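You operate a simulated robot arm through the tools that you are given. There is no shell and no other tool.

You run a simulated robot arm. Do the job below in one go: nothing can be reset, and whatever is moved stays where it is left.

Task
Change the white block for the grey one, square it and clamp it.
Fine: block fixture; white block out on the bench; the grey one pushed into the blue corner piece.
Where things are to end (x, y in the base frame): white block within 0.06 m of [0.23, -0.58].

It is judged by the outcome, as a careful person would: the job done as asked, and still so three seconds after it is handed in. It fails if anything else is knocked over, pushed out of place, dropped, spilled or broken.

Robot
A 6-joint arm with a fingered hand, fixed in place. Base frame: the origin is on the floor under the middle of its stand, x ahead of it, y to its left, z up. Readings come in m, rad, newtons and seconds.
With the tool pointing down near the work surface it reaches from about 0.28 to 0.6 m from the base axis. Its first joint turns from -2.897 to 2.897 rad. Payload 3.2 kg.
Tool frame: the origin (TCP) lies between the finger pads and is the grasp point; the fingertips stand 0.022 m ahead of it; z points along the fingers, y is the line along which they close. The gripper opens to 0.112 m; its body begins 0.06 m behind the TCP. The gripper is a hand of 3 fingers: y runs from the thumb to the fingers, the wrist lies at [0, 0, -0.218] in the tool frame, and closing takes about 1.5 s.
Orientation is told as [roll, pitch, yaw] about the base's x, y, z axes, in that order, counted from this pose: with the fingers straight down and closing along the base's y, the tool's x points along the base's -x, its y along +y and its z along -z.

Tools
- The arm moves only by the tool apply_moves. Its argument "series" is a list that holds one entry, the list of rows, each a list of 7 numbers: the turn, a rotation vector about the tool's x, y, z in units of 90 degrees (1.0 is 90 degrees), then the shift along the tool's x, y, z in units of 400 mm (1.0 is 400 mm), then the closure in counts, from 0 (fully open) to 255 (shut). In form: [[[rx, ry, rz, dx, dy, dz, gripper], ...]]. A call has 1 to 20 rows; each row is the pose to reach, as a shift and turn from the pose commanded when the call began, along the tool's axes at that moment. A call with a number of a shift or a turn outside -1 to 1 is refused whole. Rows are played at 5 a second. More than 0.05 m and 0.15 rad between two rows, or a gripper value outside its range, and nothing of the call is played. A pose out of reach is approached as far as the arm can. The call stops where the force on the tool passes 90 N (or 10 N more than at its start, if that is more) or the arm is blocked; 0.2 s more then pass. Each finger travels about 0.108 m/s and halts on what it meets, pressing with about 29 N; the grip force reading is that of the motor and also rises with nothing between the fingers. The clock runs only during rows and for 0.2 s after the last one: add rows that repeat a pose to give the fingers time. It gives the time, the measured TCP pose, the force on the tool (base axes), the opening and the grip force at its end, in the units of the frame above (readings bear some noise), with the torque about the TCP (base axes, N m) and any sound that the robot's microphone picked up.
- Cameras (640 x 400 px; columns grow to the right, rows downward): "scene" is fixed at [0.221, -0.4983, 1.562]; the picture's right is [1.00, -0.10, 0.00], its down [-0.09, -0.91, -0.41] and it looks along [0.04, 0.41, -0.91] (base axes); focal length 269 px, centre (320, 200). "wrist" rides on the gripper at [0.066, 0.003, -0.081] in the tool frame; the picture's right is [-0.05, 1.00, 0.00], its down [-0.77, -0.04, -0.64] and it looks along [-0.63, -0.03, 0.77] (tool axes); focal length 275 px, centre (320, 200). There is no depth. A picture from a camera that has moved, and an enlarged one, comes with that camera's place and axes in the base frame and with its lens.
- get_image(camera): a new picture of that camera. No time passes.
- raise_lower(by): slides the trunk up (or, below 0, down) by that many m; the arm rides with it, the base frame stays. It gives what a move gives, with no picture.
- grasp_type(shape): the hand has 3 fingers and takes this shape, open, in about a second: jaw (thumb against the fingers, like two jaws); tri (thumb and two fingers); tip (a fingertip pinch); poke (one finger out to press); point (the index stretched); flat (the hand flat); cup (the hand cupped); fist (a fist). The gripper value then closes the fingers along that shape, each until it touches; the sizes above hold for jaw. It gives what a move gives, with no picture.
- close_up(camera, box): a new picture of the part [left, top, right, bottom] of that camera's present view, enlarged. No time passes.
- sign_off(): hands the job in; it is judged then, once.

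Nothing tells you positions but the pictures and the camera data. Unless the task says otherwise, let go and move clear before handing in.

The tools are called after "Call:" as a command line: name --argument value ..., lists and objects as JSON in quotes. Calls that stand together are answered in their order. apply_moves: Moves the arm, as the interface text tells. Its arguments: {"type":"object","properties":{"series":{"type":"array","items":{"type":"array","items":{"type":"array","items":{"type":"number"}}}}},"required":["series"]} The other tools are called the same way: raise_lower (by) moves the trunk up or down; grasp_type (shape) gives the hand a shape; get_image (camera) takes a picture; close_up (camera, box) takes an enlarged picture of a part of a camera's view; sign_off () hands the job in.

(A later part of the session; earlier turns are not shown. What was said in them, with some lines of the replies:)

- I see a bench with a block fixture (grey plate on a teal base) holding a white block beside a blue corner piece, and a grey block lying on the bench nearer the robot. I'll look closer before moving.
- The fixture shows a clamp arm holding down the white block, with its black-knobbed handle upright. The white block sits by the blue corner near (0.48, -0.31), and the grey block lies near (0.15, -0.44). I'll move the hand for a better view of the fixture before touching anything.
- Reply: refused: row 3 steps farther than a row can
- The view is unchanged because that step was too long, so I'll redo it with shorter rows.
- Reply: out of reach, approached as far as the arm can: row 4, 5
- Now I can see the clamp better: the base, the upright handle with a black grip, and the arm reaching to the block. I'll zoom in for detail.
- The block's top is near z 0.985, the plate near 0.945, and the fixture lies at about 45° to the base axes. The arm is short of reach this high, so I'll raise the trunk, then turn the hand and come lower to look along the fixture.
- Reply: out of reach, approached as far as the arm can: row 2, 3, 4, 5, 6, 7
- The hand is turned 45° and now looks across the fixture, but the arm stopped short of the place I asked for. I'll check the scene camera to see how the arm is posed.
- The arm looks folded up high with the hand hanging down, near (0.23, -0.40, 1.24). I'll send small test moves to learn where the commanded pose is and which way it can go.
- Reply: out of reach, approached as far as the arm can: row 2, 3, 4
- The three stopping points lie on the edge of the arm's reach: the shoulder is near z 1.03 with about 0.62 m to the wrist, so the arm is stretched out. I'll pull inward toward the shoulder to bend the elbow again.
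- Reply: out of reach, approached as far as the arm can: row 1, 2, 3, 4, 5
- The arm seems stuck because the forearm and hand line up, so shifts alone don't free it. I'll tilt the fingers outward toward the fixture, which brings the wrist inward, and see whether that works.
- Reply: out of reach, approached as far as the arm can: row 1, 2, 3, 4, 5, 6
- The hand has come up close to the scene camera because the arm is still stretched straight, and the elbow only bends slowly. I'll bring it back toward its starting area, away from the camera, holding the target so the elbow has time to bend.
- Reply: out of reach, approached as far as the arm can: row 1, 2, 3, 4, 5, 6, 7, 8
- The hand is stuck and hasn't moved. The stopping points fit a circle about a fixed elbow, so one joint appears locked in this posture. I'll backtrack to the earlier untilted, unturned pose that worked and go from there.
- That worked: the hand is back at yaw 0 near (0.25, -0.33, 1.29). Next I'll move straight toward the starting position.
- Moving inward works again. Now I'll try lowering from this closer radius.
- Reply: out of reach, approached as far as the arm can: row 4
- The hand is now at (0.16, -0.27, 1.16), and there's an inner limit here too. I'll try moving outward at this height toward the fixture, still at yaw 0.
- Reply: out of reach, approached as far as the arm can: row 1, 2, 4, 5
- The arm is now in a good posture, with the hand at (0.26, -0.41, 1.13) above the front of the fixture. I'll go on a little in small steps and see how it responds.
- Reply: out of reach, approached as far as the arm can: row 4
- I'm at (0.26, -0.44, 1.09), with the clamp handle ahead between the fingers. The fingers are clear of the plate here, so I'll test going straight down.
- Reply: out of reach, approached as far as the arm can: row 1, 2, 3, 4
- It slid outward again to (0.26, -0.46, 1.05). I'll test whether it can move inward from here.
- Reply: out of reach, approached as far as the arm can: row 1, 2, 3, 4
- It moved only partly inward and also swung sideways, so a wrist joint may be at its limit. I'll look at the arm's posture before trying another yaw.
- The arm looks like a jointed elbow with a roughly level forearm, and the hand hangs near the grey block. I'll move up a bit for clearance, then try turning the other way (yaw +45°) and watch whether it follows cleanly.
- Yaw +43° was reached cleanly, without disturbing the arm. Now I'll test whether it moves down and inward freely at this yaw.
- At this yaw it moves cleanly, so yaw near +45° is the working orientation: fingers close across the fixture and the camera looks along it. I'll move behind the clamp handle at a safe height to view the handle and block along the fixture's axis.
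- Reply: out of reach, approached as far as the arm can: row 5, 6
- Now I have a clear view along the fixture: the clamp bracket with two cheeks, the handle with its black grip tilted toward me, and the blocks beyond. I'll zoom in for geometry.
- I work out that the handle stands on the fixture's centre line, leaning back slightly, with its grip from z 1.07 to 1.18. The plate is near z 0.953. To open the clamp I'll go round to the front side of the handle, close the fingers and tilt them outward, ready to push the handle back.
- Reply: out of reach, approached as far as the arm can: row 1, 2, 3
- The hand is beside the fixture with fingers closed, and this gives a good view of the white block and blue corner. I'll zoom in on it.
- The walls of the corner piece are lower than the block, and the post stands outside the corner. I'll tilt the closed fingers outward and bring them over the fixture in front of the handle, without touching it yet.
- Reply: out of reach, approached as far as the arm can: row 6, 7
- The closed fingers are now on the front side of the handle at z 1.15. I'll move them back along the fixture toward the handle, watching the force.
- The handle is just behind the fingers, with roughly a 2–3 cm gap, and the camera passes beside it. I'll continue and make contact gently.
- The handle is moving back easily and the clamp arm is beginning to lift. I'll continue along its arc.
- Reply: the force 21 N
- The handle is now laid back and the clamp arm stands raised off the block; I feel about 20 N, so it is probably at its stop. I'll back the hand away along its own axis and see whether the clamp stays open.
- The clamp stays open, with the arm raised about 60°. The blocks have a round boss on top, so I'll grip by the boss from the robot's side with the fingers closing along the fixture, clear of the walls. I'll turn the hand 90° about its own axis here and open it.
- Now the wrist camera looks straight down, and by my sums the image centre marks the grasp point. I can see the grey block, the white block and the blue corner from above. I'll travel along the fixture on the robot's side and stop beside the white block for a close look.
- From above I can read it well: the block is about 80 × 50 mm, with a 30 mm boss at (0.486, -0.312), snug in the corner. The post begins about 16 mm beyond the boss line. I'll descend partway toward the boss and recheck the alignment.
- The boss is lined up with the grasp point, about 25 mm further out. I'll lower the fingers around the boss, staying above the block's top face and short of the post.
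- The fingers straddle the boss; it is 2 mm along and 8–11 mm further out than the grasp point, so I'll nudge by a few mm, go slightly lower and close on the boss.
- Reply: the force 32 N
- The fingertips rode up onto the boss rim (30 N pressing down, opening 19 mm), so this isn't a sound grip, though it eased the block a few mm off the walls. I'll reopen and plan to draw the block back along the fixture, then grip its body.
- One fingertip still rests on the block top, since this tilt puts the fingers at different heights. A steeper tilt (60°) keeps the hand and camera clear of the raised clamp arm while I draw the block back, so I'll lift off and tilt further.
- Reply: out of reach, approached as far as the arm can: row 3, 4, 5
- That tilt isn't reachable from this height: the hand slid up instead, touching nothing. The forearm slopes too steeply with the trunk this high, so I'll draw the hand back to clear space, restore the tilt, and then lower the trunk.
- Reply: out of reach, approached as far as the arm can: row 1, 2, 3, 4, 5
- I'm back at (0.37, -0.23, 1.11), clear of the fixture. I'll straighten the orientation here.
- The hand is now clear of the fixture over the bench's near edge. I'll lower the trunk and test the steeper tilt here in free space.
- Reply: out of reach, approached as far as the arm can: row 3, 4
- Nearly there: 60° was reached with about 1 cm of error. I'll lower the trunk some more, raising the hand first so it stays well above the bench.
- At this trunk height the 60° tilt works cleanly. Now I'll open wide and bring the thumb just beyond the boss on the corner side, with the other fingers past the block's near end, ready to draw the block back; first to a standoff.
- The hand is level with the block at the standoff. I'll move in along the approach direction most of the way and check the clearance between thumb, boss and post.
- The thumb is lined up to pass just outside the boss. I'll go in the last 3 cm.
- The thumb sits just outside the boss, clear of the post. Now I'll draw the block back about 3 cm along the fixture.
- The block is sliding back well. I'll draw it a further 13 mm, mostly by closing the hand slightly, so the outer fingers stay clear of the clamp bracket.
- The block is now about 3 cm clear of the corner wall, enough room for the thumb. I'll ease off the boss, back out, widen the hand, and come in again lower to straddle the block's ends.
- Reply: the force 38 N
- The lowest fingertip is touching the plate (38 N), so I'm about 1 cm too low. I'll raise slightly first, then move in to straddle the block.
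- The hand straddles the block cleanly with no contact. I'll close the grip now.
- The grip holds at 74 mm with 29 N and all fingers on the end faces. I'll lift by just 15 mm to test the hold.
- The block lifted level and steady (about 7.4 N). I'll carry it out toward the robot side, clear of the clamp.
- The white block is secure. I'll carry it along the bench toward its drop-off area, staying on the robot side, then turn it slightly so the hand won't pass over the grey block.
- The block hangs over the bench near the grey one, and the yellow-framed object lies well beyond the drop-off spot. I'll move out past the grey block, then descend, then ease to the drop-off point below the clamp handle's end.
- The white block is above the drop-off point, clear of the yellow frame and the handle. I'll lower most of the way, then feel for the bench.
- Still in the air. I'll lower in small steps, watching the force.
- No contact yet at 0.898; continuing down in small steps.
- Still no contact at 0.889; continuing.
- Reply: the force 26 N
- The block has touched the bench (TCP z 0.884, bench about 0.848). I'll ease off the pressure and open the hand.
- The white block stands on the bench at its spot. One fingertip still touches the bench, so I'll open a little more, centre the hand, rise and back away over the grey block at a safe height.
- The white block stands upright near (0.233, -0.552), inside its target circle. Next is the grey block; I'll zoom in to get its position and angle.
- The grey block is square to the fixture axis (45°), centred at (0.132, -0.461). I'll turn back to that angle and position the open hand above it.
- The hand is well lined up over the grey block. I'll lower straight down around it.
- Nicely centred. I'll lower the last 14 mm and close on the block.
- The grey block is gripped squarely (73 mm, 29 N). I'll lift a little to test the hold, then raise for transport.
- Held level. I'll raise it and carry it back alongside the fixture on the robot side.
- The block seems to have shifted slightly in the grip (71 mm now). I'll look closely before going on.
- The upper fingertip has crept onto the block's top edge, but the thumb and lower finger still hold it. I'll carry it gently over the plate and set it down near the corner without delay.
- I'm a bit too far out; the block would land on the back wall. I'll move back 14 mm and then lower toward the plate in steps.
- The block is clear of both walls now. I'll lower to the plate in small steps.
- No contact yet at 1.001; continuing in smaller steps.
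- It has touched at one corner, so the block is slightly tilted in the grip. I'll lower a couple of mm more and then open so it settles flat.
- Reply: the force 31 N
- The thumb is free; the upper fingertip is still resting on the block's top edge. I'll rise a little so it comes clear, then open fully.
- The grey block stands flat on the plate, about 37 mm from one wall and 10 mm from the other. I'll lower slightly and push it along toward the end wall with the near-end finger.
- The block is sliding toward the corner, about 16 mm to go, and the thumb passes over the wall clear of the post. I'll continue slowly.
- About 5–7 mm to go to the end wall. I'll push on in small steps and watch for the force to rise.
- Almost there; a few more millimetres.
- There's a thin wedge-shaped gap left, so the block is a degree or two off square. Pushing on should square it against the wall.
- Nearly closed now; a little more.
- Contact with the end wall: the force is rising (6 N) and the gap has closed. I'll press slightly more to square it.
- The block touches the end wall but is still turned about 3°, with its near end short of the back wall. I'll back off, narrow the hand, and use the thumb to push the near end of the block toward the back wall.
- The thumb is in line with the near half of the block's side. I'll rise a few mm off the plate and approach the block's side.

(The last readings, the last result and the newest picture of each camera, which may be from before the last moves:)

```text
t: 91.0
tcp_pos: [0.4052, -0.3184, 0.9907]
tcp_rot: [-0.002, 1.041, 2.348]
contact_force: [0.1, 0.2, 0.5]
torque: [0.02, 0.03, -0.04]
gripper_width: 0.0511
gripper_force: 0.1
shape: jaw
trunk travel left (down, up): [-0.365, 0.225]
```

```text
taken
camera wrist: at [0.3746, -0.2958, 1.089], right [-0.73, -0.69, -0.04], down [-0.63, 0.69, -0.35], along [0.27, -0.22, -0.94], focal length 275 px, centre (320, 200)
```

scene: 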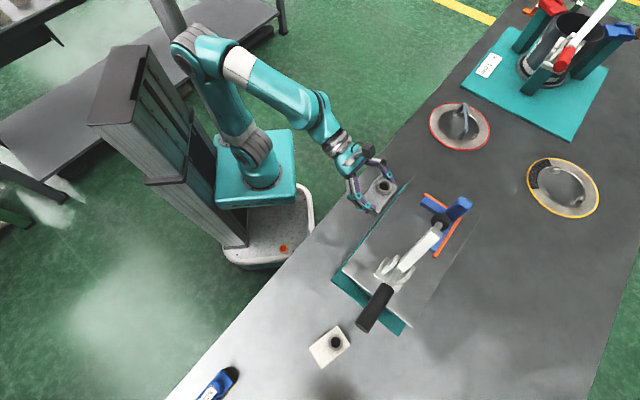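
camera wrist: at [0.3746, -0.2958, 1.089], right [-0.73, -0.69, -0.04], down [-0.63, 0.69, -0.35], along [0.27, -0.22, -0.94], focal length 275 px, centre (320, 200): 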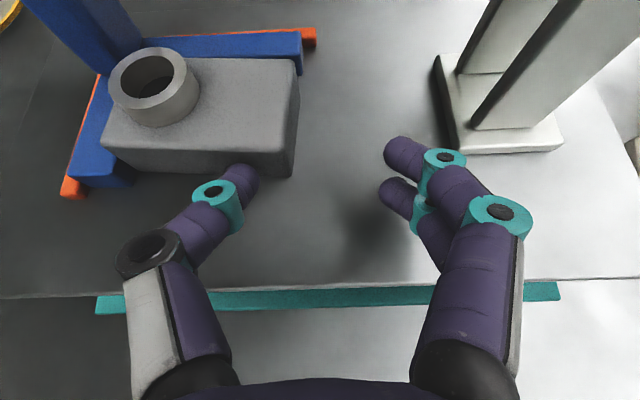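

Just short of contact. I'll push toward the back wall in small steps.

Call:
apply_moves --series '[[[0, 0, 0, 0.0051, 0, 0.0086, 140], [0, 0, 0, 0.0101, 0, 0.0173, 140], [0, 0, 0, 0.0152, 0, 0.0259, 140], [0, 0, 0, 0.0152, 0, 0.0259, 140]]]'

Call:
get_image --camera "wrist"

```text
t: 92.0
tcp_pos: [0.4131, -0.3266, 0.9913]
tcp_rot: [-0.004, 1.042, 2.349]
contact_force: [-2.2, 1.5, 0.4]
torque: [0.02, 0.02, 0.08]
gripper_width: 0.0503
gripper_force: 0.0
shape: jaw
trunk travel left (down, up): [-0.365, 0.225]
```

```text
taken
camera wrist: at [0.384, -0.3044, 1.0899], right [-0.73, -0.69, -0.04], down [-0.63, 0.69, -0.35], along [0.27, -0.22, -0.94], focal length 275 px, centre (320, 200)
```

wrist: 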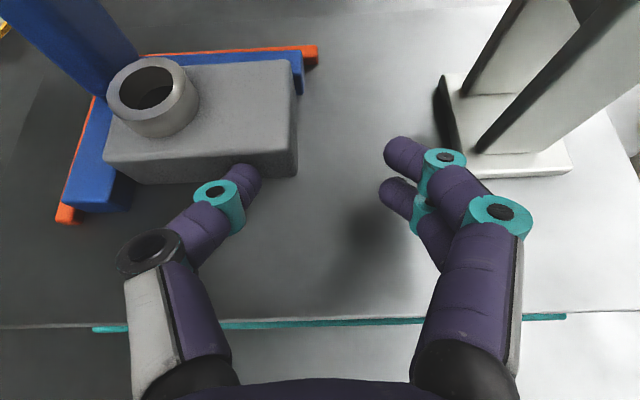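

The block is being pushed (2.6 N). Continuing in small steps until it meets the back wall.

Call:
apply_moves --series '[[[0, 0, 0, 0.0038, 0, 0.0065, 140], [0, 0, 0, 0.0076, 0, 0.013, 140], [0, 0, 0, 0.0076, 0, 0.013, 140]]]'

Call:
close_up --camera "wrist" --box '[40, 30, 340, 230]'

```text
t: 92.8
tcp_pos: [0.4158, -0.3297, 0.9917]
tcp_rot: [-0.002, 1.044, 2.349]
contact_force: [-9.2, 9.2, -2.4]
torque: [0.03, 0.19, 0.49]
gripper_width: 0.0514
gripper_force: 0.0
shape: jaw
trunk travel left (down, up): [-0.365, 0.225]
```

```text
2.00 times, centred on (190, 130) of wrist
camera zoom: at [0.3875, -0.3075, 1.0903], right [-0.73, -0.69, -0.04], down [-0.63, 0.69, -0.35], along [0.27, -0.22, -0.94], focal length 551 px, centre (580, 340)
```

zoom: 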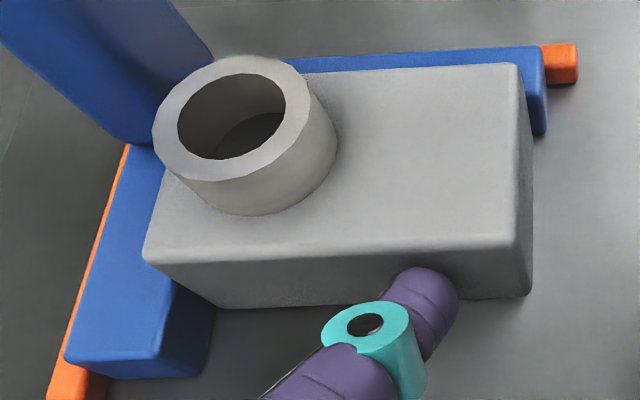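

The block's side now meets the back wall (13 N) and looks square. I'll go round again to the near end and press it once more against the end wall.

Call:
apply_moves --series '[[[0, 0, 0, -0.0253, 0, -0.0432, 140], [0, 0, 0, -0.0353, 0, -0.1097, 80], [0, 0, 0, -0.0353, -0.075, -0.1097, 30], [0, 0, 0, -0.0353, -0.145, -0.1097, 30], [0, 0, 0, 0.009, -0.145, -0.0342, 30], [0, 0, 0, 0.0323, -0.145, 0.0057, 30], [0, 0, 0, 0.0556, -0.145, 0.0457, 30], [0, 0, 0, 0.0556, -0.145, 0.0457, 30]]]'

Call:
get_image --camera "wrist"

Call:
close_up --camera "wrist" --box '[120, 70, 480, 300]'

```text
t: 94.6
tcp_pos: [0.4778, -0.3108, 1.0022]
tcp_rot: [-0.005, 1.042, 2.348]
contact_force: [1.2, 0.8, 0.6]
torque: [-0.08, 0.0, 0.02]
gripper_width: 0.0986
gripper_force: 0.0
shape: jaw
trunk travel left (down, up): [-0.365, 0.225]
```

```text
taken
camera wrist: at [0.4491, -0.2875, 1.1005], right [-0.73, -0.69, -0.04], down [-0.63, 0.69, -0.35], along [0.27, -0.22, -0.94], focal length 275 px, centre (320, 200)
```

wrist: 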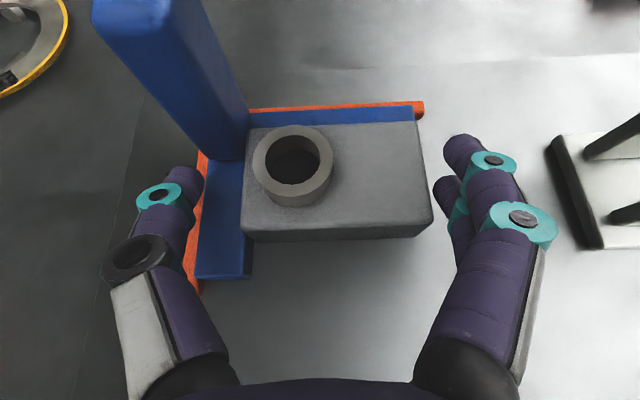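

```text
1.74 times, centred on (300, 185) of wrist
camera zoom: at [0.4491, -0.2875, 1.1005], right [-0.73, -0.69, -0.04], down [-0.63, 0.69, -0.35], along [0.27, -0.22, -0.94], focal length 479 px, centre (355, 226)
```

zoom: 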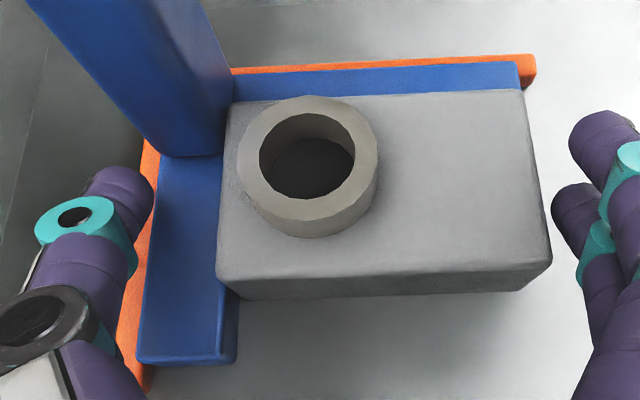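

The block now sits square in the corner. I'll give a light final press toward the end wall.

Call:
apply_moves --series '[[[0, 0, 0, 0, -0.0125, 0, 30], [0, 0, 0, 0, -0.025, 0, 30], [0, 0, 0, 0, -0.025, 0, 30]]]'

Call:
close_up --camera "wrist" --box '[120, 70, 480, 300]'

```text
t: 95.4
tcp_pos: [0.4852, -0.3031, 1.0013]
tcp_rot: [-0.005, 1.042, 2.346]
contact_force: [-1.9, -2.3, -0.1]
torque: [0.0, 0.0, -0.02]
gripper_width: 0.0991
gripper_force: 0.1
shape: jaw
trunk travel left (down, up): [-0.365, 0.225]
```

```text
1.74 times, centred on (300, 185) of wrist
camera zoom: at [0.4552, -0.2815, 1.0995], right [-0.73, -0.69, -0.04], down [-0.63, 0.69, -0.34], along [0.27, -0.22, -0.94], focal length 479 px, centre (355, 226)
```

zoom: 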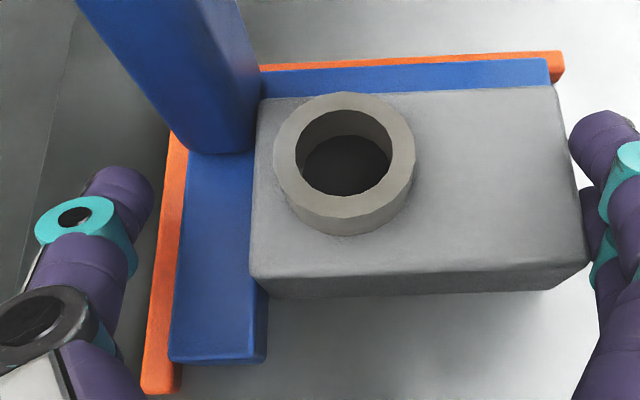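

Contact at 3 N. Pressing a few mm more to be sure it is home.

Call:
apply_moves --series '[[[0, 0, 0, 0, -0.005, 0, 30], [0, 0, 0, 0, -0.01, 0, 30], [0, 0, 0, 0, -0.0135, 0, 30], [0, 0, 0, 0, -0.0135, 0, 30]]]'

Call:
close_up --camera "wrist" --box '[120, 70, 480, 300]'

```text
t: 96.4
tcp_pos: [0.4876, -0.2995, 1.0027]
tcp_rot: [-0.004, 1.043, 2.348]
contact_force: [-3.0, -3.4, 2.9]
torque: [-0.16, 0.18, 0.11]
gripper_width: 0.0995
gripper_force: 0.0
shape: jaw
trunk travel left (down, up): [-0.365, 0.225]
```

```text
1.74 times, centred on (300, 185) of wrist
camera zoom: at [0.4585, -0.2773, 1.1006], right [-0.73, -0.69, -0.04], down [-0.63, 0.69, -0.35], along [0.27, -0.22, -0.94], focal length 479 px, centre (355, 226)
```

zoom: 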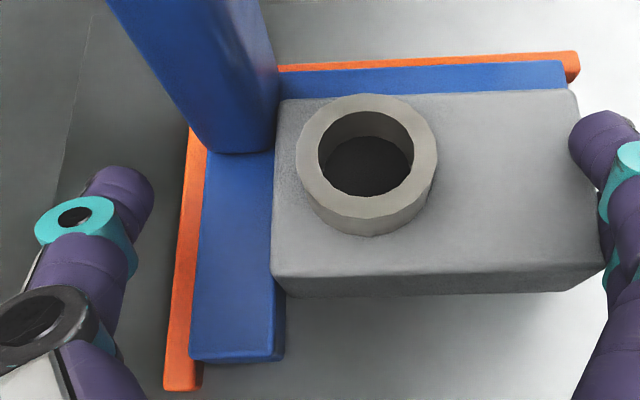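

The block has stopped against the end wall. I'll zoom in to check how square it sits.

Call:
close_up --camera "wrist" --box '[210, 100, 480, 260]'

Call:
close_up --camera "wrist" --box '[210, 110, 320, 260]'

Call:
close_up --camera "scene" --box '[400, 170, 470, 240]'

```text
2.37 times, centred on (345, 180) of wrist
camera zoom: at [0.4585, -0.2773, 1.1006], right [-0.73, -0.69, -0.04], down [-0.63, 0.69, -0.35], along [0.27, -0.22, -0.94], focal length 652 px, centre (261, 247)
```

zoom: 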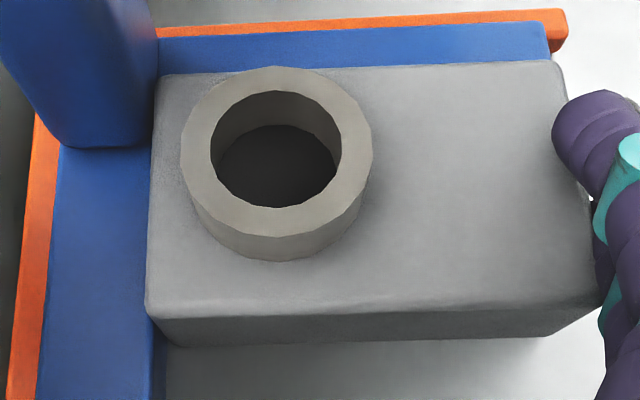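

```text
2.67 times, centred on (265, 185) of wrist
camera zoom: at [0.4585, -0.2773, 1.1006], right [-0.73, -0.69, -0.04], down [-0.63, 0.69, -0.35], along [0.27, -0.22, -0.94], focal length 734 px, centre (467, 240)
```

zoom: 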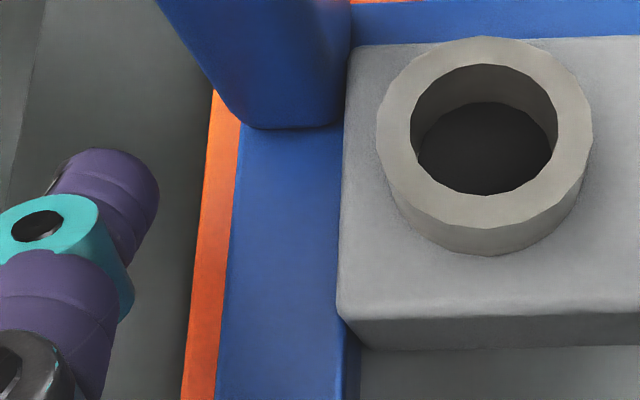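

```text
5.71 times, centred on (435, 205) of scene
camera zoom: at [0.221, -0.4983, 1.562], right [1.0, -0.1, 0.0], down [-0.09, -0.91, -0.41], along [0.04, 0.41, -0.91], focal length 1538 px, centre (-337, 171)
```

zoom: 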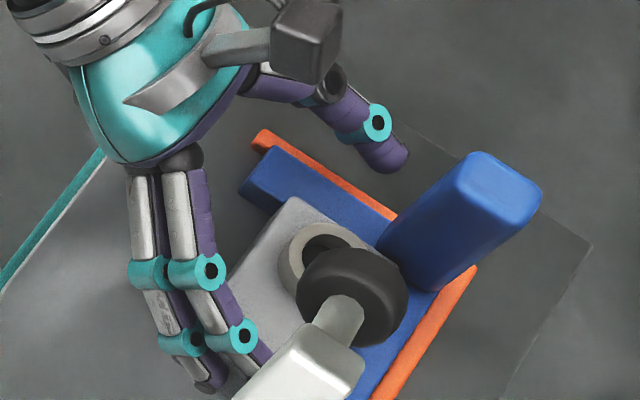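

In this view the block's edges run parallel to the walls to within about half a degree. I'll make one more check push toward the back wall from the middle of the block's side.

Call:
apply_moves --series '[[[0, 0, 0, 0, 0.02, 0, 30], [0, 0, 0, -0.0271, 0.02, -0.071, 30], [0, 0, 0, -0.0586, 0.02, -0.125, 30], [0, 0, 0, -0.0586, 0.0875, -0.125, 90], [0, 0, 0, -0.0586, 0.135, -0.125, 140], [0, 0, 0, -0.0806, 0.135, -0.0832, 140], [0, 0, 0, -0.0806, 0.135, -0.0832, 140]]]'

Call:
get_image --camera "wrist"

```text
t: 98.0
tcp_pos: [0.4182, -0.3051, 0.9903]
tcp_rot: [-0.003, 1.042, 2.35]
contact_force: [0.4, 0.2, 0.1]
torque: [0.03, -0.01, 0.01]
gripper_width: 0.0511
gripper_force: 0.1
shape: jaw
trunk travel left (down, up): [-0.365, 0.225]
```

```text
taken
camera wrist: at [0.3889, -0.282, 1.0885], right [-0.73, -0.69, -0.04], down [-0.63, 0.69, -0.35], along [0.27, -0.22, -0.94], focal length 275 px, centre (320, 200)
```

wrist: 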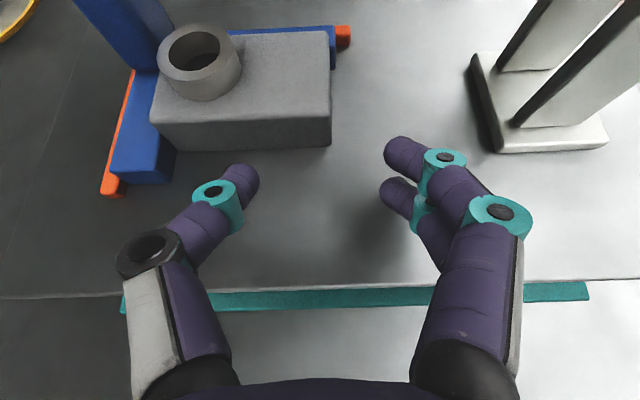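

The thumb is centred on the block's side. Pushing toward the back wall.

Call:
apply_moves --series '[[[0, 0, 0, 0.0076, 0, 0.0129, 140], [0, 0, 0, 0.0152, 0, 0.0259, 140], [0, 0, 0, 0.0177, 0, 0.0302, 140], [0, 0, 0, 0.0202, 0, 0.0345, 140], [0, 0, 0, 0.0202, 0, 0.0345, 140]]]'

Call:
close_up --camera "wrist" --box '[80, 20, 400, 220]'

```text
t: 99.2
tcp_pos: [0.4299, -0.3155, 0.9906]
tcp_rot: [-0.003, 1.042, 2.35]
contact_force: [-1.1, 1.8, 0.4]
torque: [0.01, 0.0, 0.09]
gripper_width: 0.051
gripper_force: 0.0
shape: jaw
trunk travel left (down, up): [-0.365, 0.225]
```

```text
2.00 times, centred on (240, 120) of wrist
camera zoom: at [0.4003, -0.293, 1.0887], right [-0.73, -0.69, -0.04], down [-0.63, 0.69, -0.35], along [0.27, -0.22, -0.94], focal length 551 px, centre (480, 360)
```

zoom: 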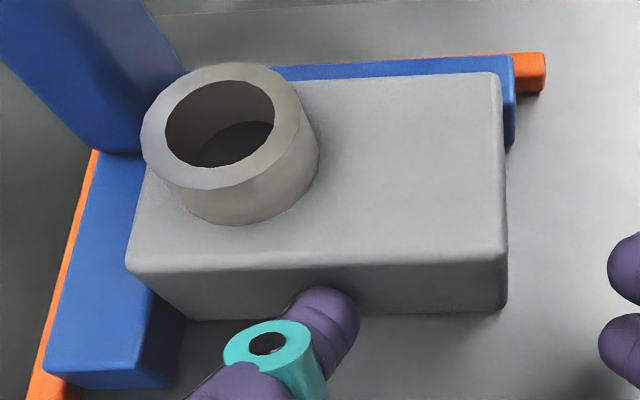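

Light contact (2 N). Pressing a few mm more.

Call:
apply_moves --series '[[[0, 0, 0, 0.0025, 0, 0.0043, 140], [0, 0, 0, 0.0051, 0, 0.0086, 140], [0, 0, 0, 0.0051, 0, 0.0086, 140]]]'

Call:
close_up --camera "wrist" --box '[80, 20, 400, 220]'

```text
t: 100.0
tcp_pos: [0.4306, -0.3182, 0.9917]
tcp_rot: [-0.004, 1.045, 2.349]
contact_force: [-16.6, 17.7, -1.2]
torque: [0.1, 0.17, 0.87]
gripper_width: 0.0513
gripper_force: 0.1
shape: jaw
trunk travel left (down, up): [-0.365, 0.225]
```

```text
2.00 times, centred on (240, 120) of wrist
camera zoom: at [0.4013, -0.2945, 1.0899], right [-0.73, -0.69, -0.04], down [-0.63, 0.69, -0.35], along [0.27, -0.23, -0.94], focal length 551 px, centre (480, 360)
```

zoom: 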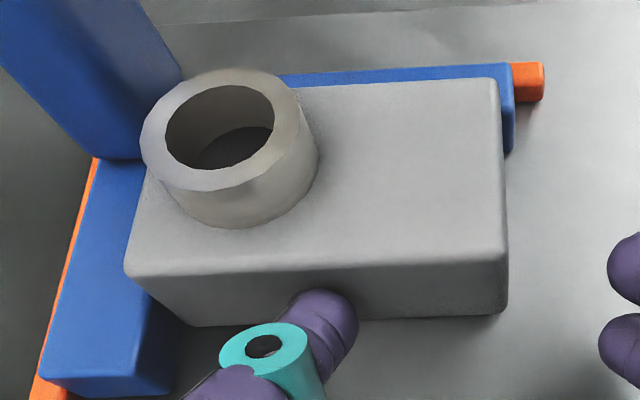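

The block is firmly home against both walls (24 N held without moving). Now I'll back away and go round to the clamp handle, closing the hand on the way, to come in beneath the handle.

Call:
apply_moves --series '[[[0, 0, 0, -0.0253, 0, -0.0432, 140], [0, 0, 0, -0.0416, 0, -0.1205, 140], [0, 0, 0, -0.0705, 0, -0.2195, 140], [0, 0, 0, -0.0705, 0.1078, -0.2195, 200], [0, 0, 0, -0.0705, 0.2156, -0.2195, 255], [0, 0, 0, -0.0705, 0.3234, -0.2195, 255], [0, 0, 0, -0.0705, 0.4312, -0.2195, 255], [0, 0, 0, -0.0705, 0.539, -0.2195, 255], [0, 0, 0, -0.0705, 0.539, -0.2195, 255]]]'

Call:
get_image --camera "wrist"

Call:
get_image --camera "scene"

Call:
close_up --camera "scene" --box '[400, 170, 480, 250]'

```text
t: 102.0
tcp_pos: [0.214, -0.4079, 1.0119]
tcp_rot: [-0.007, 1.044, 2.346]
contact_force: [-1.2, 0.1, 0.9]
torque: [-0.01, 0.04, -0.01]
gripper_width: 0.0001
gripper_force: 28.6
shape: jaw
trunk travel left (down, up): [-0.365, 0.225]
```

```text
taken
camera wrist: at [0.1861, -0.3853, 1.1102], right [-0.73, -0.69, -0.04], down [-0.63, 0.69, -0.35], along [0.27, -0.22, -0.94], focal length 275 px, centre (320, 200)
```

wrist: 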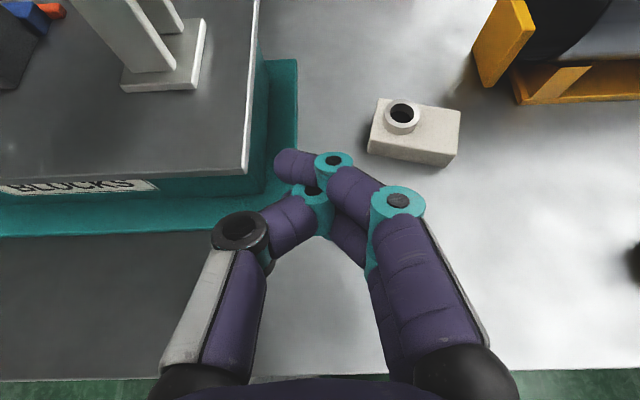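

```text
taken
```

scene: 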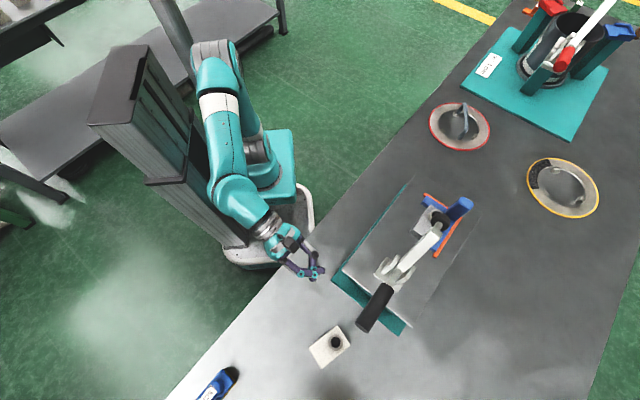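

```text
5.00 times, centred on (440, 210) of scene
camera zoom: at [0.221, -0.4983, 1.562], right [1.0, -0.1, 0.0], down [-0.09, -0.91, -0.41], along [0.04, 0.41, -0.91], focal length 1346 px, centre (-280, 150)
```

zoom: 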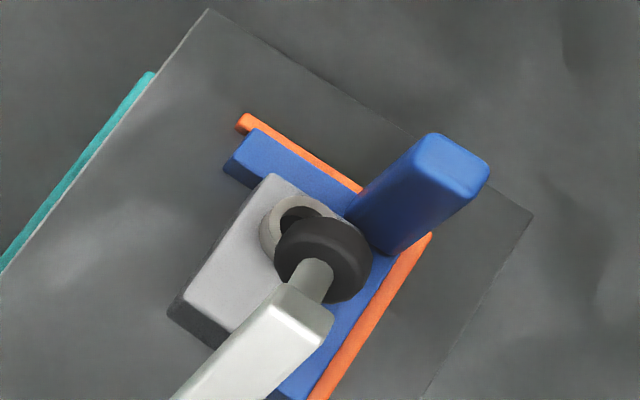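

The grey block sits neatly in the corner and the hand is beside the laid-back handle. I'll zoom on the handle to measure it.

Call:
close_up --camera "scene" --box '[340, 220, 450, 340]'

```text
3.33 times, centred on (395, 280) of scene
camera zoom: at [0.221, -0.4983, 1.562], right [1.0, -0.1, 0.0], down [-0.09, -0.91, -0.41], along [0.04, 0.41, -0.91], focal length 897 px, centre (70, -67)
```

zoom: 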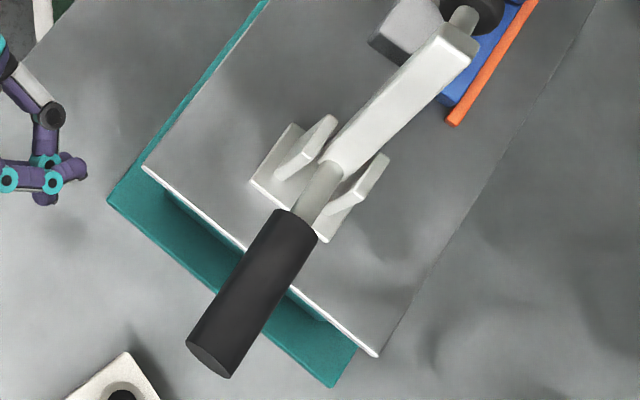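

The handle runs from the bracket to about u −0.236, z 1.05, so its underside is near z 1.035. I'll bring the closed fingers in beneath it.

Call:
apply_moves --series '[[[0, 0, 0, -0.0583, 0, 0.034, 255], [0, 0, 0, -0.0078, 0, 0.1204, 255], [0, 0, 0, 0.0428, 0, 0.2067, 255], [0, 0, 0, 0.087, 0, 0.2822, 255], [0, 0, 0, 0.087, 0, 0.2822, 255]]]'

Call:
get_image --camera "wrist"

Call:
close_up --camera "scene" --box '[320, 220, 450, 340]'

```text
t: 103.2
tcp_pos: [0.298, -0.4882, 0.9837]
tcp_rot: [-0.004, 1.041, 2.346]
contact_force: [-0.5, -0.8, 0.3]
torque: [0.01, 0.0, 0.01]
gripper_width: 0.0
gripper_force: 28.9
shape: jaw
trunk travel left (down, up): [-0.365, 0.225]
```

```text
taken
camera wrist: at [0.2694, -0.4659, 1.0818], right [-0.73, -0.69, -0.04], down [-0.63, 0.69, -0.34], along [0.27, -0.22, -0.94], focal length 275 px, centre (320, 200)
```

wrist: 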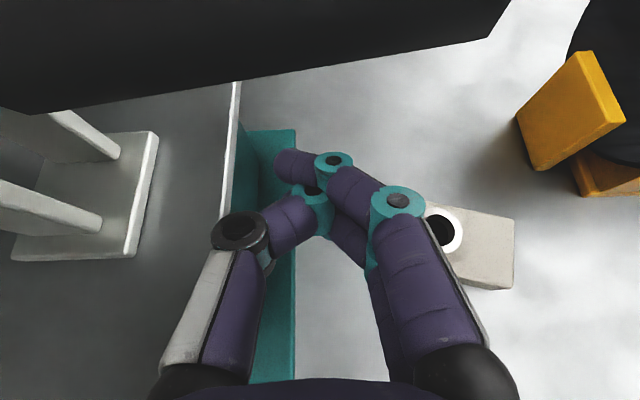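

```text
3.33 times, centred on (385, 280) of scene
camera zoom: at [0.221, -0.4983, 1.562], right [1.0, -0.1, 0.0], down [-0.09, -0.91, -0.41], along [0.04, 0.41, -0.91], focal length 897 px, centre (103, -67)
```

zoom: 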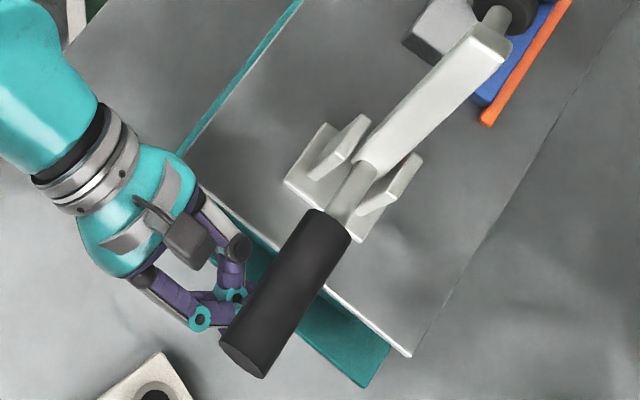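

The handle is just above the closed fingers, and the wrist camera stays to the near side of it. I'll slide under a little more and raise gently to make contact.

Call:
apply_moves --series '[[[0, 0, 0, 0.0101, 0, 0.0173, 255], [0, 0, 0, 0.0317, 0, 0.0046, 255], [0, 0, 0, 0.0532, 0, -0.008, 255], [0, 0, 0, 0.0748, 0, -0.0206, 255], [0, 0, 0, 0.0748, 0, -0.0206, 255]]]'

Call:
get_image --camera "wrist"

Call:
close_up --camera "scene" --box '[320, 180, 480, 340]'

```text
t: 104.4
tcp_pos: [0.3026, -0.4944, 1.0139]
tcp_rot: [-0.005, 1.042, 2.346]
contact_force: [-0.1, 0.0, 0.4]
torque: [-0.01, 0.01, -0.01]
gripper_width: 0.0002
gripper_force: 29.4
shape: jaw
trunk travel left (down, up): [-0.365, 0.225]
```

```text
taken
camera wrist: at [0.2729, -0.472, 1.1122], right [-0.73, -0.69, -0.04], down [-0.63, 0.69, -0.35], along [0.27, -0.22, -0.94], focal length 275 px, centre (320, 200)
```

wrist: 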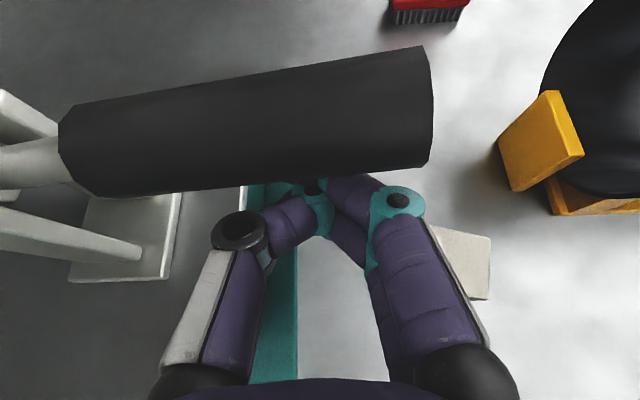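

```text
2.50 times, centred on (400, 260) of scene
camera zoom: at [0.221, -0.4983, 1.562], right [1.0, -0.1, 0.0], down [-0.09, -0.91, -0.41], along [0.04, 0.41, -0.91], focal length 673 px, centre (120, 50)
```

zoom: 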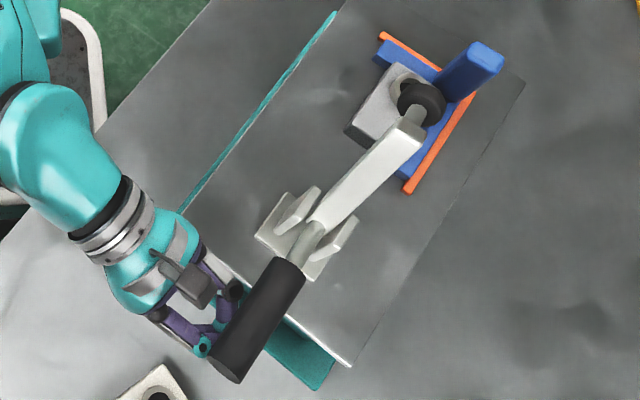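

The fingers are right beneath the handle, about to touch. I'll lift it along its arc, part of the way first.

Call:
apply_moves --series '[[[0, 0, 0, 0.0244, 0, -0.0143, 255], [0, 0, 0, 0.0488, -0.001, -0.0285, 255], [0, 0, 0, 0.0784, -0.01, -0.0458, 255], [0, 0, 0, 0.1079, -0.0193, -0.0631, 255], [0, 0, 0, 0.1079, -0.0193, -0.0631, 255]]]'

Call:
get_image --camera "wrist"

Call:
close_up --camera "scene" --box '[320, 180, 480, 340]'

```text
t: 105.6
tcp_pos: [0.3077, -0.4896, 1.0638]
tcp_rot: [-0.002, 1.042, 2.347]
contact_force: [-1.6, 0.9, -3.7]
torque: [-0.01, 0.04, 0.06]
gripper_width: 0.0002
gripper_force: 29.0
shape: jaw
trunk travel left (down, up): [-0.365, 0.225]
```

```text
taken
camera wrist: at [0.2782, -0.467, 1.1623], right [-0.73, -0.69, -0.04], down [-0.63, 0.69, -0.35], along [0.27, -0.22, -0.94], focal length 275 px, centre (320, 200)
```

wrist: 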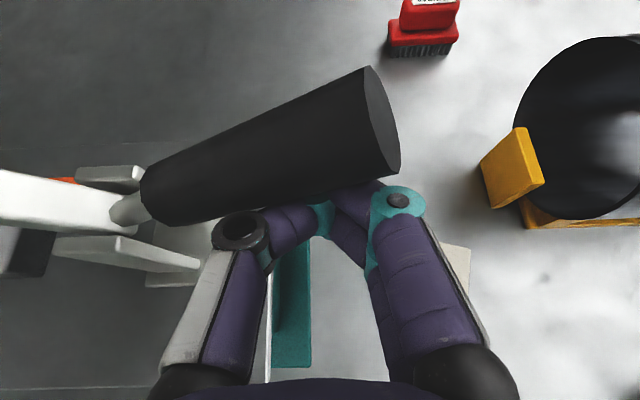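

```text
2.50 times, centred on (400, 260) of scene
camera zoom: at [0.221, -0.4983, 1.562], right [1.0, -0.1, 0.0], down [-0.09, -0.91, -0.41], along [0.04, 0.41, -0.91], focal length 673 px, centre (120, 50)
```

zoom: 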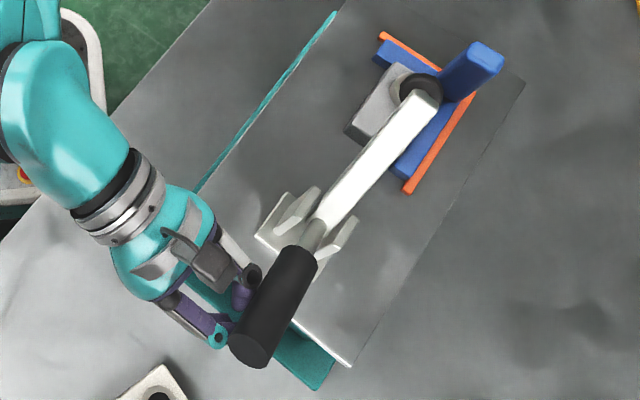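

The handle is coming up smoothly with little force. Continuing along the arc.

Call:
apply_moves --series '[[[0, 0, 0, 0.027, -0.0175, -0.0158, 255], [0, 0, 0, 0.0531, -0.035, -0.0311, 255], [0, 0, 0, 0.069, -0.051, -0.0404, 255], [0, 0, 0, 0.0833, -0.0668, -0.0487, 255], [0, 0, 0, 0.0833, -0.0668, -0.0487, 255]]]'

Call:
get_image --camera "wrist"

Call:
close_up --camera "scene" --box '[320, 180, 480, 340]'

```text
t: 106.8
tcp_pos: [0.3275, -0.4704, 1.1028]
tcp_rot: [-0.005, 1.045, 2.347]
contact_force: [-2.5, -0.7, -1.6]
torque: [-0.04, 0.04, -0.01]
gripper_width: 0.0001
gripper_force: 28.8
shape: jaw
trunk travel left (down, up): [-0.365, 0.225]
```

```text
taken
camera wrist: at [0.297, -0.4479, 1.2006], right [-0.73, -0.69, -0.04], down [-0.63, 0.69, -0.35], along [0.27, -0.22, -0.94], focal length 275 px, centre (320, 200)
```

wrist: 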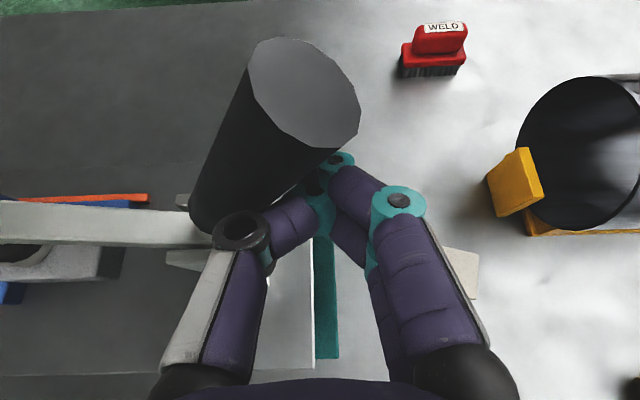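

```text
2.50 times, centred on (400, 260) of scene
camera zoom: at [0.221, -0.4983, 1.562], right [1.0, -0.1, 0.0], down [-0.09, -0.91, -0.41], along [0.04, 0.41, -0.91], focal length 673 px, centre (120, 50)
```

zoom: 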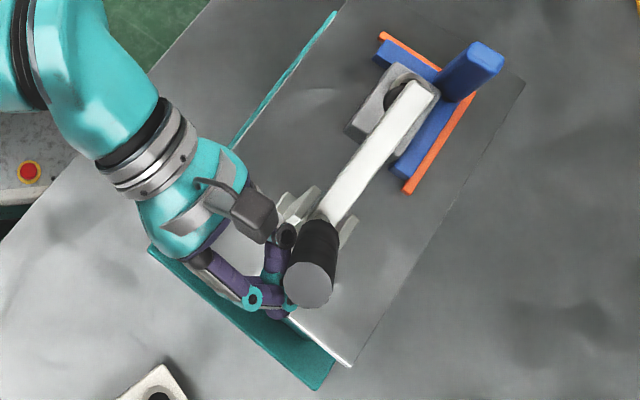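

The handle is at about 61° and needs roughly 17° more to its clamped position. I'll push it forward gently, watching the force.

Call:
apply_moves --series '[[[0, 0, 0, 0.005, -0.02, -0.003, 255], [0, 0, 0, 0.005, -0.04, -0.003, 255], [0, 0, 0, 0.005, -0.055, -0.003, 255], [0, 0, 0, 0.005, -0.055, -0.003, 255]]]'

Call:
get_image --camera "wrist"

Call:
close_up --camera "scene" --box '[320, 180, 480, 340]'

```text
t: 107.8
tcp_pos: [0.3395, -0.4552, 1.1046]
tcp_rot: [-0.004, 1.046, 2.349]
contact_force: [-4.3, -4.6, 2.0]
torque: [0.06, -0.09, -0.06]
gripper_width: 0.0
gripper_force: 29.1
shape: jaw
trunk travel left (down, up): [-0.365, 0.225]
```

```text
taken
camera wrist: at [0.3118, -0.4324, 1.2031], right [-0.73, -0.69, -0.04], down [-0.63, 0.69, -0.35], along [0.27, -0.22, -0.94], focal length 275 px, centre (320, 200)
```

wrist: 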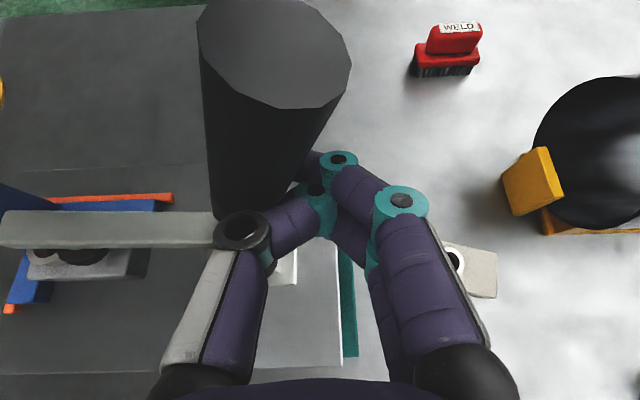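

```text
2.50 times, centred on (400, 260) of scene
camera zoom: at [0.221, -0.4983, 1.562], right [1.0, -0.1, 0.0], down [-0.09, -0.91, -0.41], along [0.04, 0.41, -0.91], focal length 673 px, centre (120, 50)
```

zoom: 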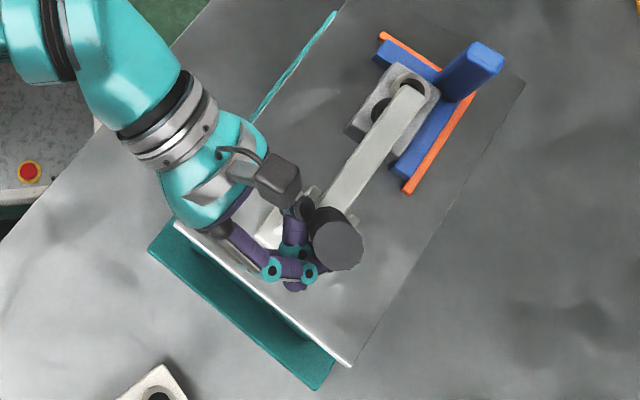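

Only about 6° left, with the force at 6 N. Continuing slowly to the clamped position.

Call:
apply_moves --series '[[[0, 0, 0, 0, -0.01, 0, 255], [0, 0, 0, 0, -0.02, 0, 255], [0, 0, 0, 0, -0.025, 0, 255], [0, 0, 0, 0, -0.025, 0, 255]]]'

Call:
close_up --camera "wrist" --box '[0, 150, 340, 360]'

Call:
close_up --camera "scene" --box '[320, 180, 480, 340]'

```text
t: 108.8
tcp_pos: [0.3489, -0.4486, 1.1051]
tcp_rot: [-0.005, 1.042, 2.349]
contact_force: [-2.8, -3.2, 1.8]
torque: [0.02, -0.03, -0.02]
gripper_width: 0.0002
gripper_force: 28.4
shape: jaw
trunk travel left (down, up): [-0.365, 0.225]
```

```text
1.88 times, centred on (170, 255) of wrist
camera zoom: at [0.3196, -0.4255, 1.203], right [-0.73, -0.69, -0.04], down [-0.63, 0.69, -0.35], along [0.27, -0.22, -0.94], focal length 518 px, centre (602, 96)
```

zoom: 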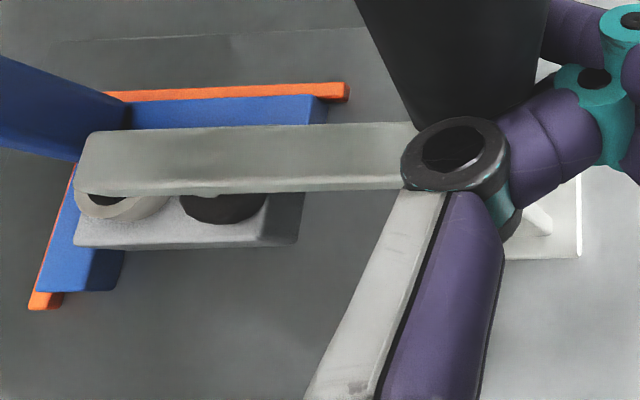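

```text
2.50 times, centred on (400, 260) of scene
camera zoom: at [0.221, -0.4983, 1.562], right [1.0, -0.1, 0.0], down [-0.09, -0.91, -0.41], along [0.04, 0.41, -0.91], focal length 673 px, centre (120, 50)
```

zoom: 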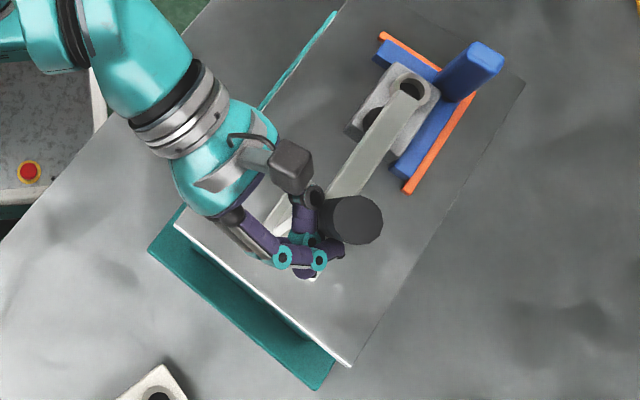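

The handle is back exactly where it was at the start, with the pad down on the grey block beside the boss. I'll press slightly further to make sure it has locked.

Call:
apply_moves --series '[[[0, 0, 0, 0, -0.006, 0, 255], [0, 0, 0, 0, -0.012, 0, 255], [0, 0, 0, 0, -0.012, 0, 255]]]'

Call:
close_up --camera "wrist" --box '[0, 150, 340, 360]'

Call:
close_up --camera "scene" --box '[320, 180, 480, 340]'

```text
t: 109.6
tcp_pos: [0.3507, -0.4464, 1.105]
tcp_rot: [-0.007, 1.044, 2.346]
contact_force: [-12.4, -10.4, 2.5]
torque: [0.02, -0.06, -0.08]
gripper_width: 0.0
gripper_force: 29.6
shape: jaw
trunk travel left (down, up): [-0.365, 0.225]
```

```text
1.88 times, centred on (170, 255) of wrist
camera zoom: at [0.3209, -0.423, 1.2027], right [-0.73, -0.69, -0.04], down [-0.63, 0.69, -0.35], along [0.27, -0.22, -0.94], focal length 518 px, centre (602, 96)
```

zoom: 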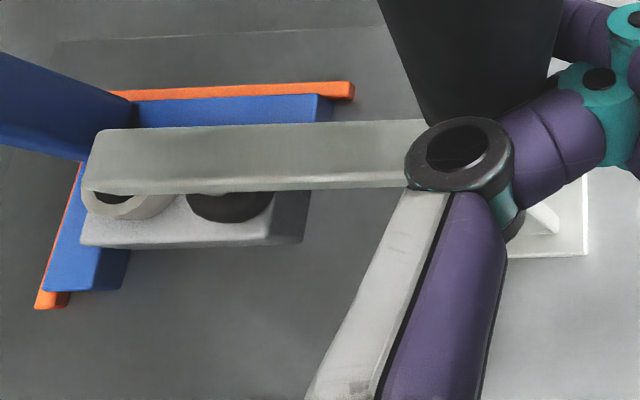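

```text
2.50 times, centred on (400, 260) of scene
camera zoom: at [0.221, -0.4983, 1.562], right [1.0, -0.1, 0.0], down [-0.09, -0.91, -0.41], along [0.04, 0.41, -0.91], focal length 673 px, centre (120, 50)
```

zoom: 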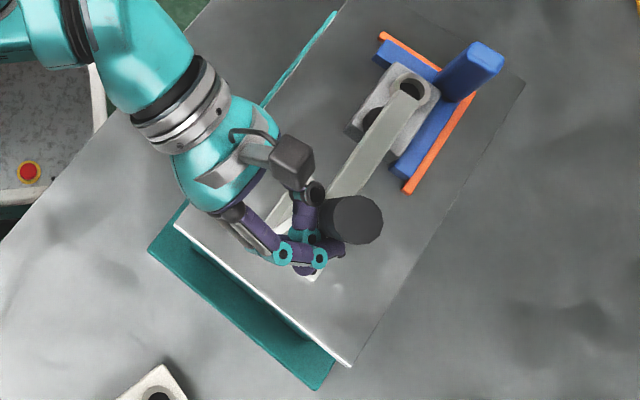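

It's at its stop: 16 N with no further movement, and the pad is down on the block. I'll move the hand back off the handle and well clear.

Call:
apply_moves --series '[[[0, 0, 0, 0, 0.04, 0, 255], [0, 0, 0, 0, 0.09, 0, 255], [0, 0, 0, -0.05, 0.09, -0.1, 255], [0, 0, 0, -0.1, 0.09, -0.2, 255], [0, 0, 0, -0.14, 0.09, -0.29, 255], [0, 0, 0, -0.18, 0.09, -0.38, 255], [0, 0, 0, -0.18, 0.09, -0.38, 150]]]'

Call:
get_image --camera "scene"

Call:
close_up --camera "scene" --box '[320, 160, 500, 340]'

Call:
close_up --camera "scene" --box '[390, 180, 480, 290]'

```text
t: 111.2
tcp_pos: [0.2099, -0.3508, 1.1198]
tcp_rot: [-0.003, 1.042, 2.347]
contact_force: [0.4, -0.1, 0.5]
torque: [0.04, 0.0, -0.01]
gripper_width: 0.0438
gripper_force: 0.1
shape: jaw
trunk travel left (down, up): [-0.365, 0.225]
```

```text
taken
```

scene: 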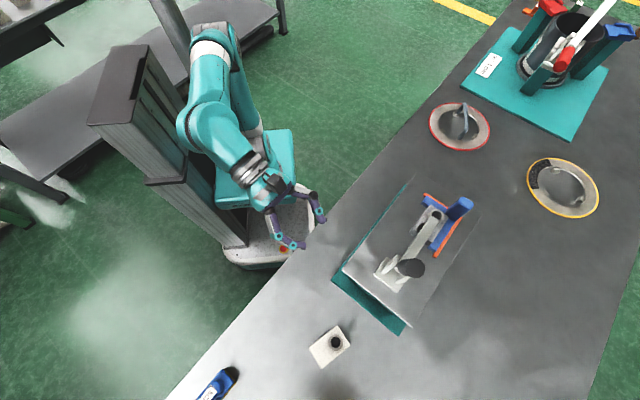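

```text
2.22 times, centred on (410, 250) of scene
camera zoom: at [0.221, -0.4983, 1.562], right [1.0, -0.1, 0.0], down [-0.09, -0.91, -0.41], along [0.04, 0.41, -0.91], focal length 598 px, centre (120, 89)
```

zoom: 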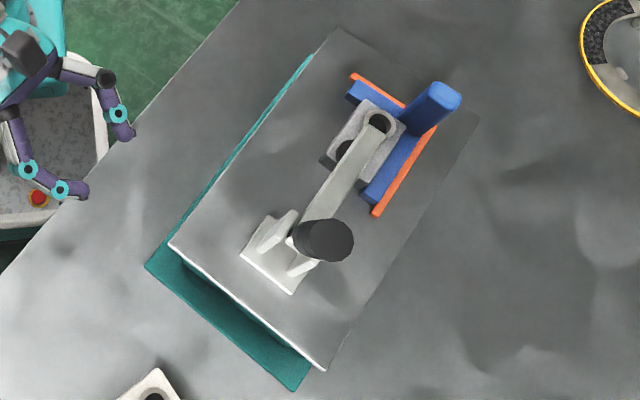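

```text
3.64 times, centred on (435, 235) of scene
camera zoom: at [0.221, -0.4983, 1.562], right [1.0, -0.1, 0.0], down [-0.09, -0.91, -0.41], along [0.04, 0.41, -0.91], focal length 979 px, centre (-98, 73)
```

zoom: 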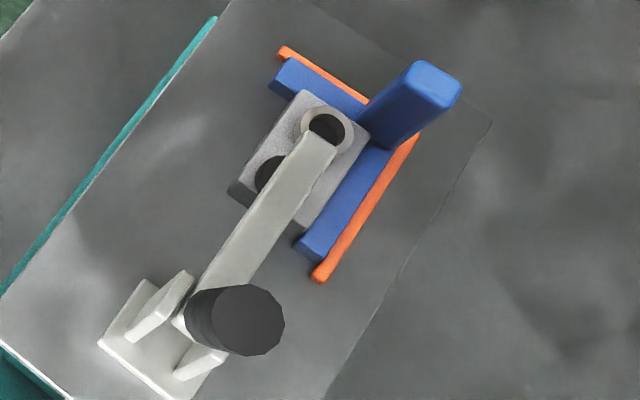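

The fixture looks right: grey block tight in the corner (deeper than the white one was), the corner piece unmoved, and the handle in its original clamped position. I'll wait a little and view it from the hand to confirm nothing drifts.

Call:
apply_moves --series '[[[0, 0, 0, 0, -0.05, 0, 60], [0, 0, 0, 0, -0.12, 0, 60], [0, 0, 0, 0, -0.22, 0, 60], [0, 0, 0, 0, -0.32, 0, 60], [0, 0, 0, 0, -0.42, 0, 60], [0, 0, 0, 0, -0.5, 0, 60], [0, 0, 0, 0, -0.5, 0, 60], [0, 0, 0, 0, -0.5, 0, 60], [0, 0, 0, 0, -0.5, 0, 60], [0, 0, 0, 0, -0.5, 0, 60], [0, 0, 0, 0, -0.5, 0, 60], [0, 0, 0, 0, -0.5, 0, 60]]]'

Call:
get_image --camera "wrist"

Call:
close_up --camera "wrist" --box '[140, 0, 480, 180]'

Call:
get_image --camera "scene"

```text
t: 113.8
tcp_pos: [0.3536, -0.2115, 1.1196]
tcp_rot: [-0.002, 1.042, 2.349]
contact_force: [0.2, 0.0, -0.1]
torque: [-0.01, 0.01, 0.02]
gripper_width: 0.0855
gripper_force: 0.0
shape: jaw
trunk travel left (down, up): [-0.365, 0.225]
```

```text
taken
camera wrist: at [0.3234, -0.1893, 1.2179], right [-0.73, -0.69, -0.04], down [-0.63, 0.69, -0.35], along [0.27, -0.22, -0.94], focal length 275 px, centre (320, 200)
```

wrist: 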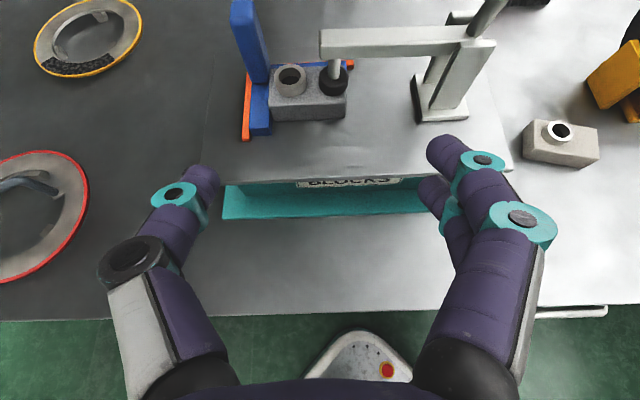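

```text
1.88 times, centred on (310, 90) of wrist
camera zoom: at [0.3234, -0.1893, 1.2179], right [-0.73, -0.69, -0.04], down [-0.63, 0.69, -0.35], along [0.27, -0.22, -0.94], focal length 518 px, centre (339, 407)
```

zoom: 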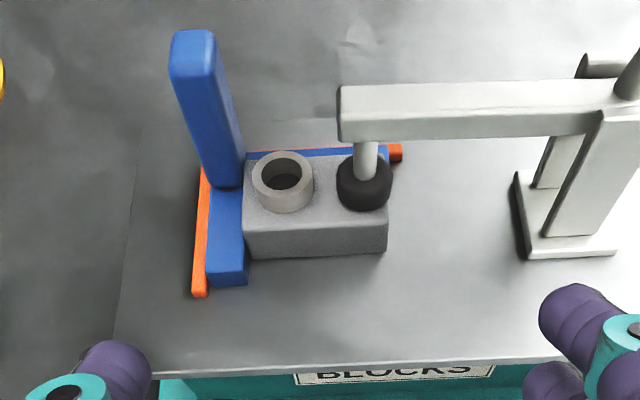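

```text
taken
```

scene: 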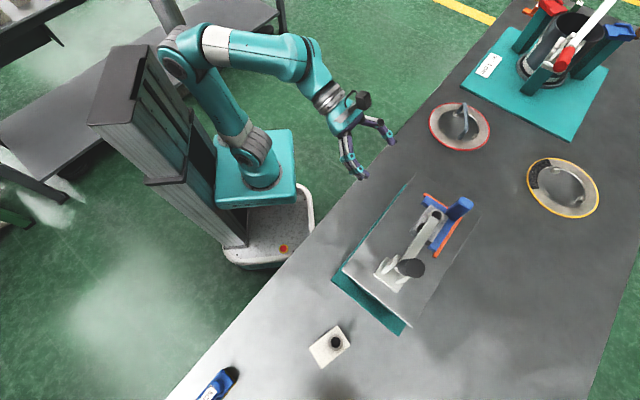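

The grey block sits square in the blue corner with the clamp pad down on it, and the clamp hasn't moved for over two seconds. The white block stands on the bench at about (0.23, -0.55), and the hand is clear. I'm handing the job in.

Call:
sign_off

```text
The job is handed in.
```

The blocks are swapped, and I have handed the job in. I don't yet know how it was judged.

- **White block:** it stands upright on the bench at about (0.23, -0.55), roughly 3 cm from the target point, so inside the 0.06 m limit.
- **Grey block:** it sits in the blue corner against both walls. Its edges ran parallel to the walls to within about half a degree. A 24 N push against the back wall and a lighter one (about 5 N) against the end wall showed it was home.
- **Clamp:** the handle is back in its original closed position and against its stop. The pad presses on the block's top beside the boss. It had not moved in the 2–3 seconds I watched before handing in.
- **Everything else:** the blue corner piece has not moved, and in the last pictures nothing else looked knocked or out of place. The hand is open and clear of the fixture.

The grey block crept slightly in the grip while I carried it, so one corner touched the plate first. I set it down flat and squared it afterwards.
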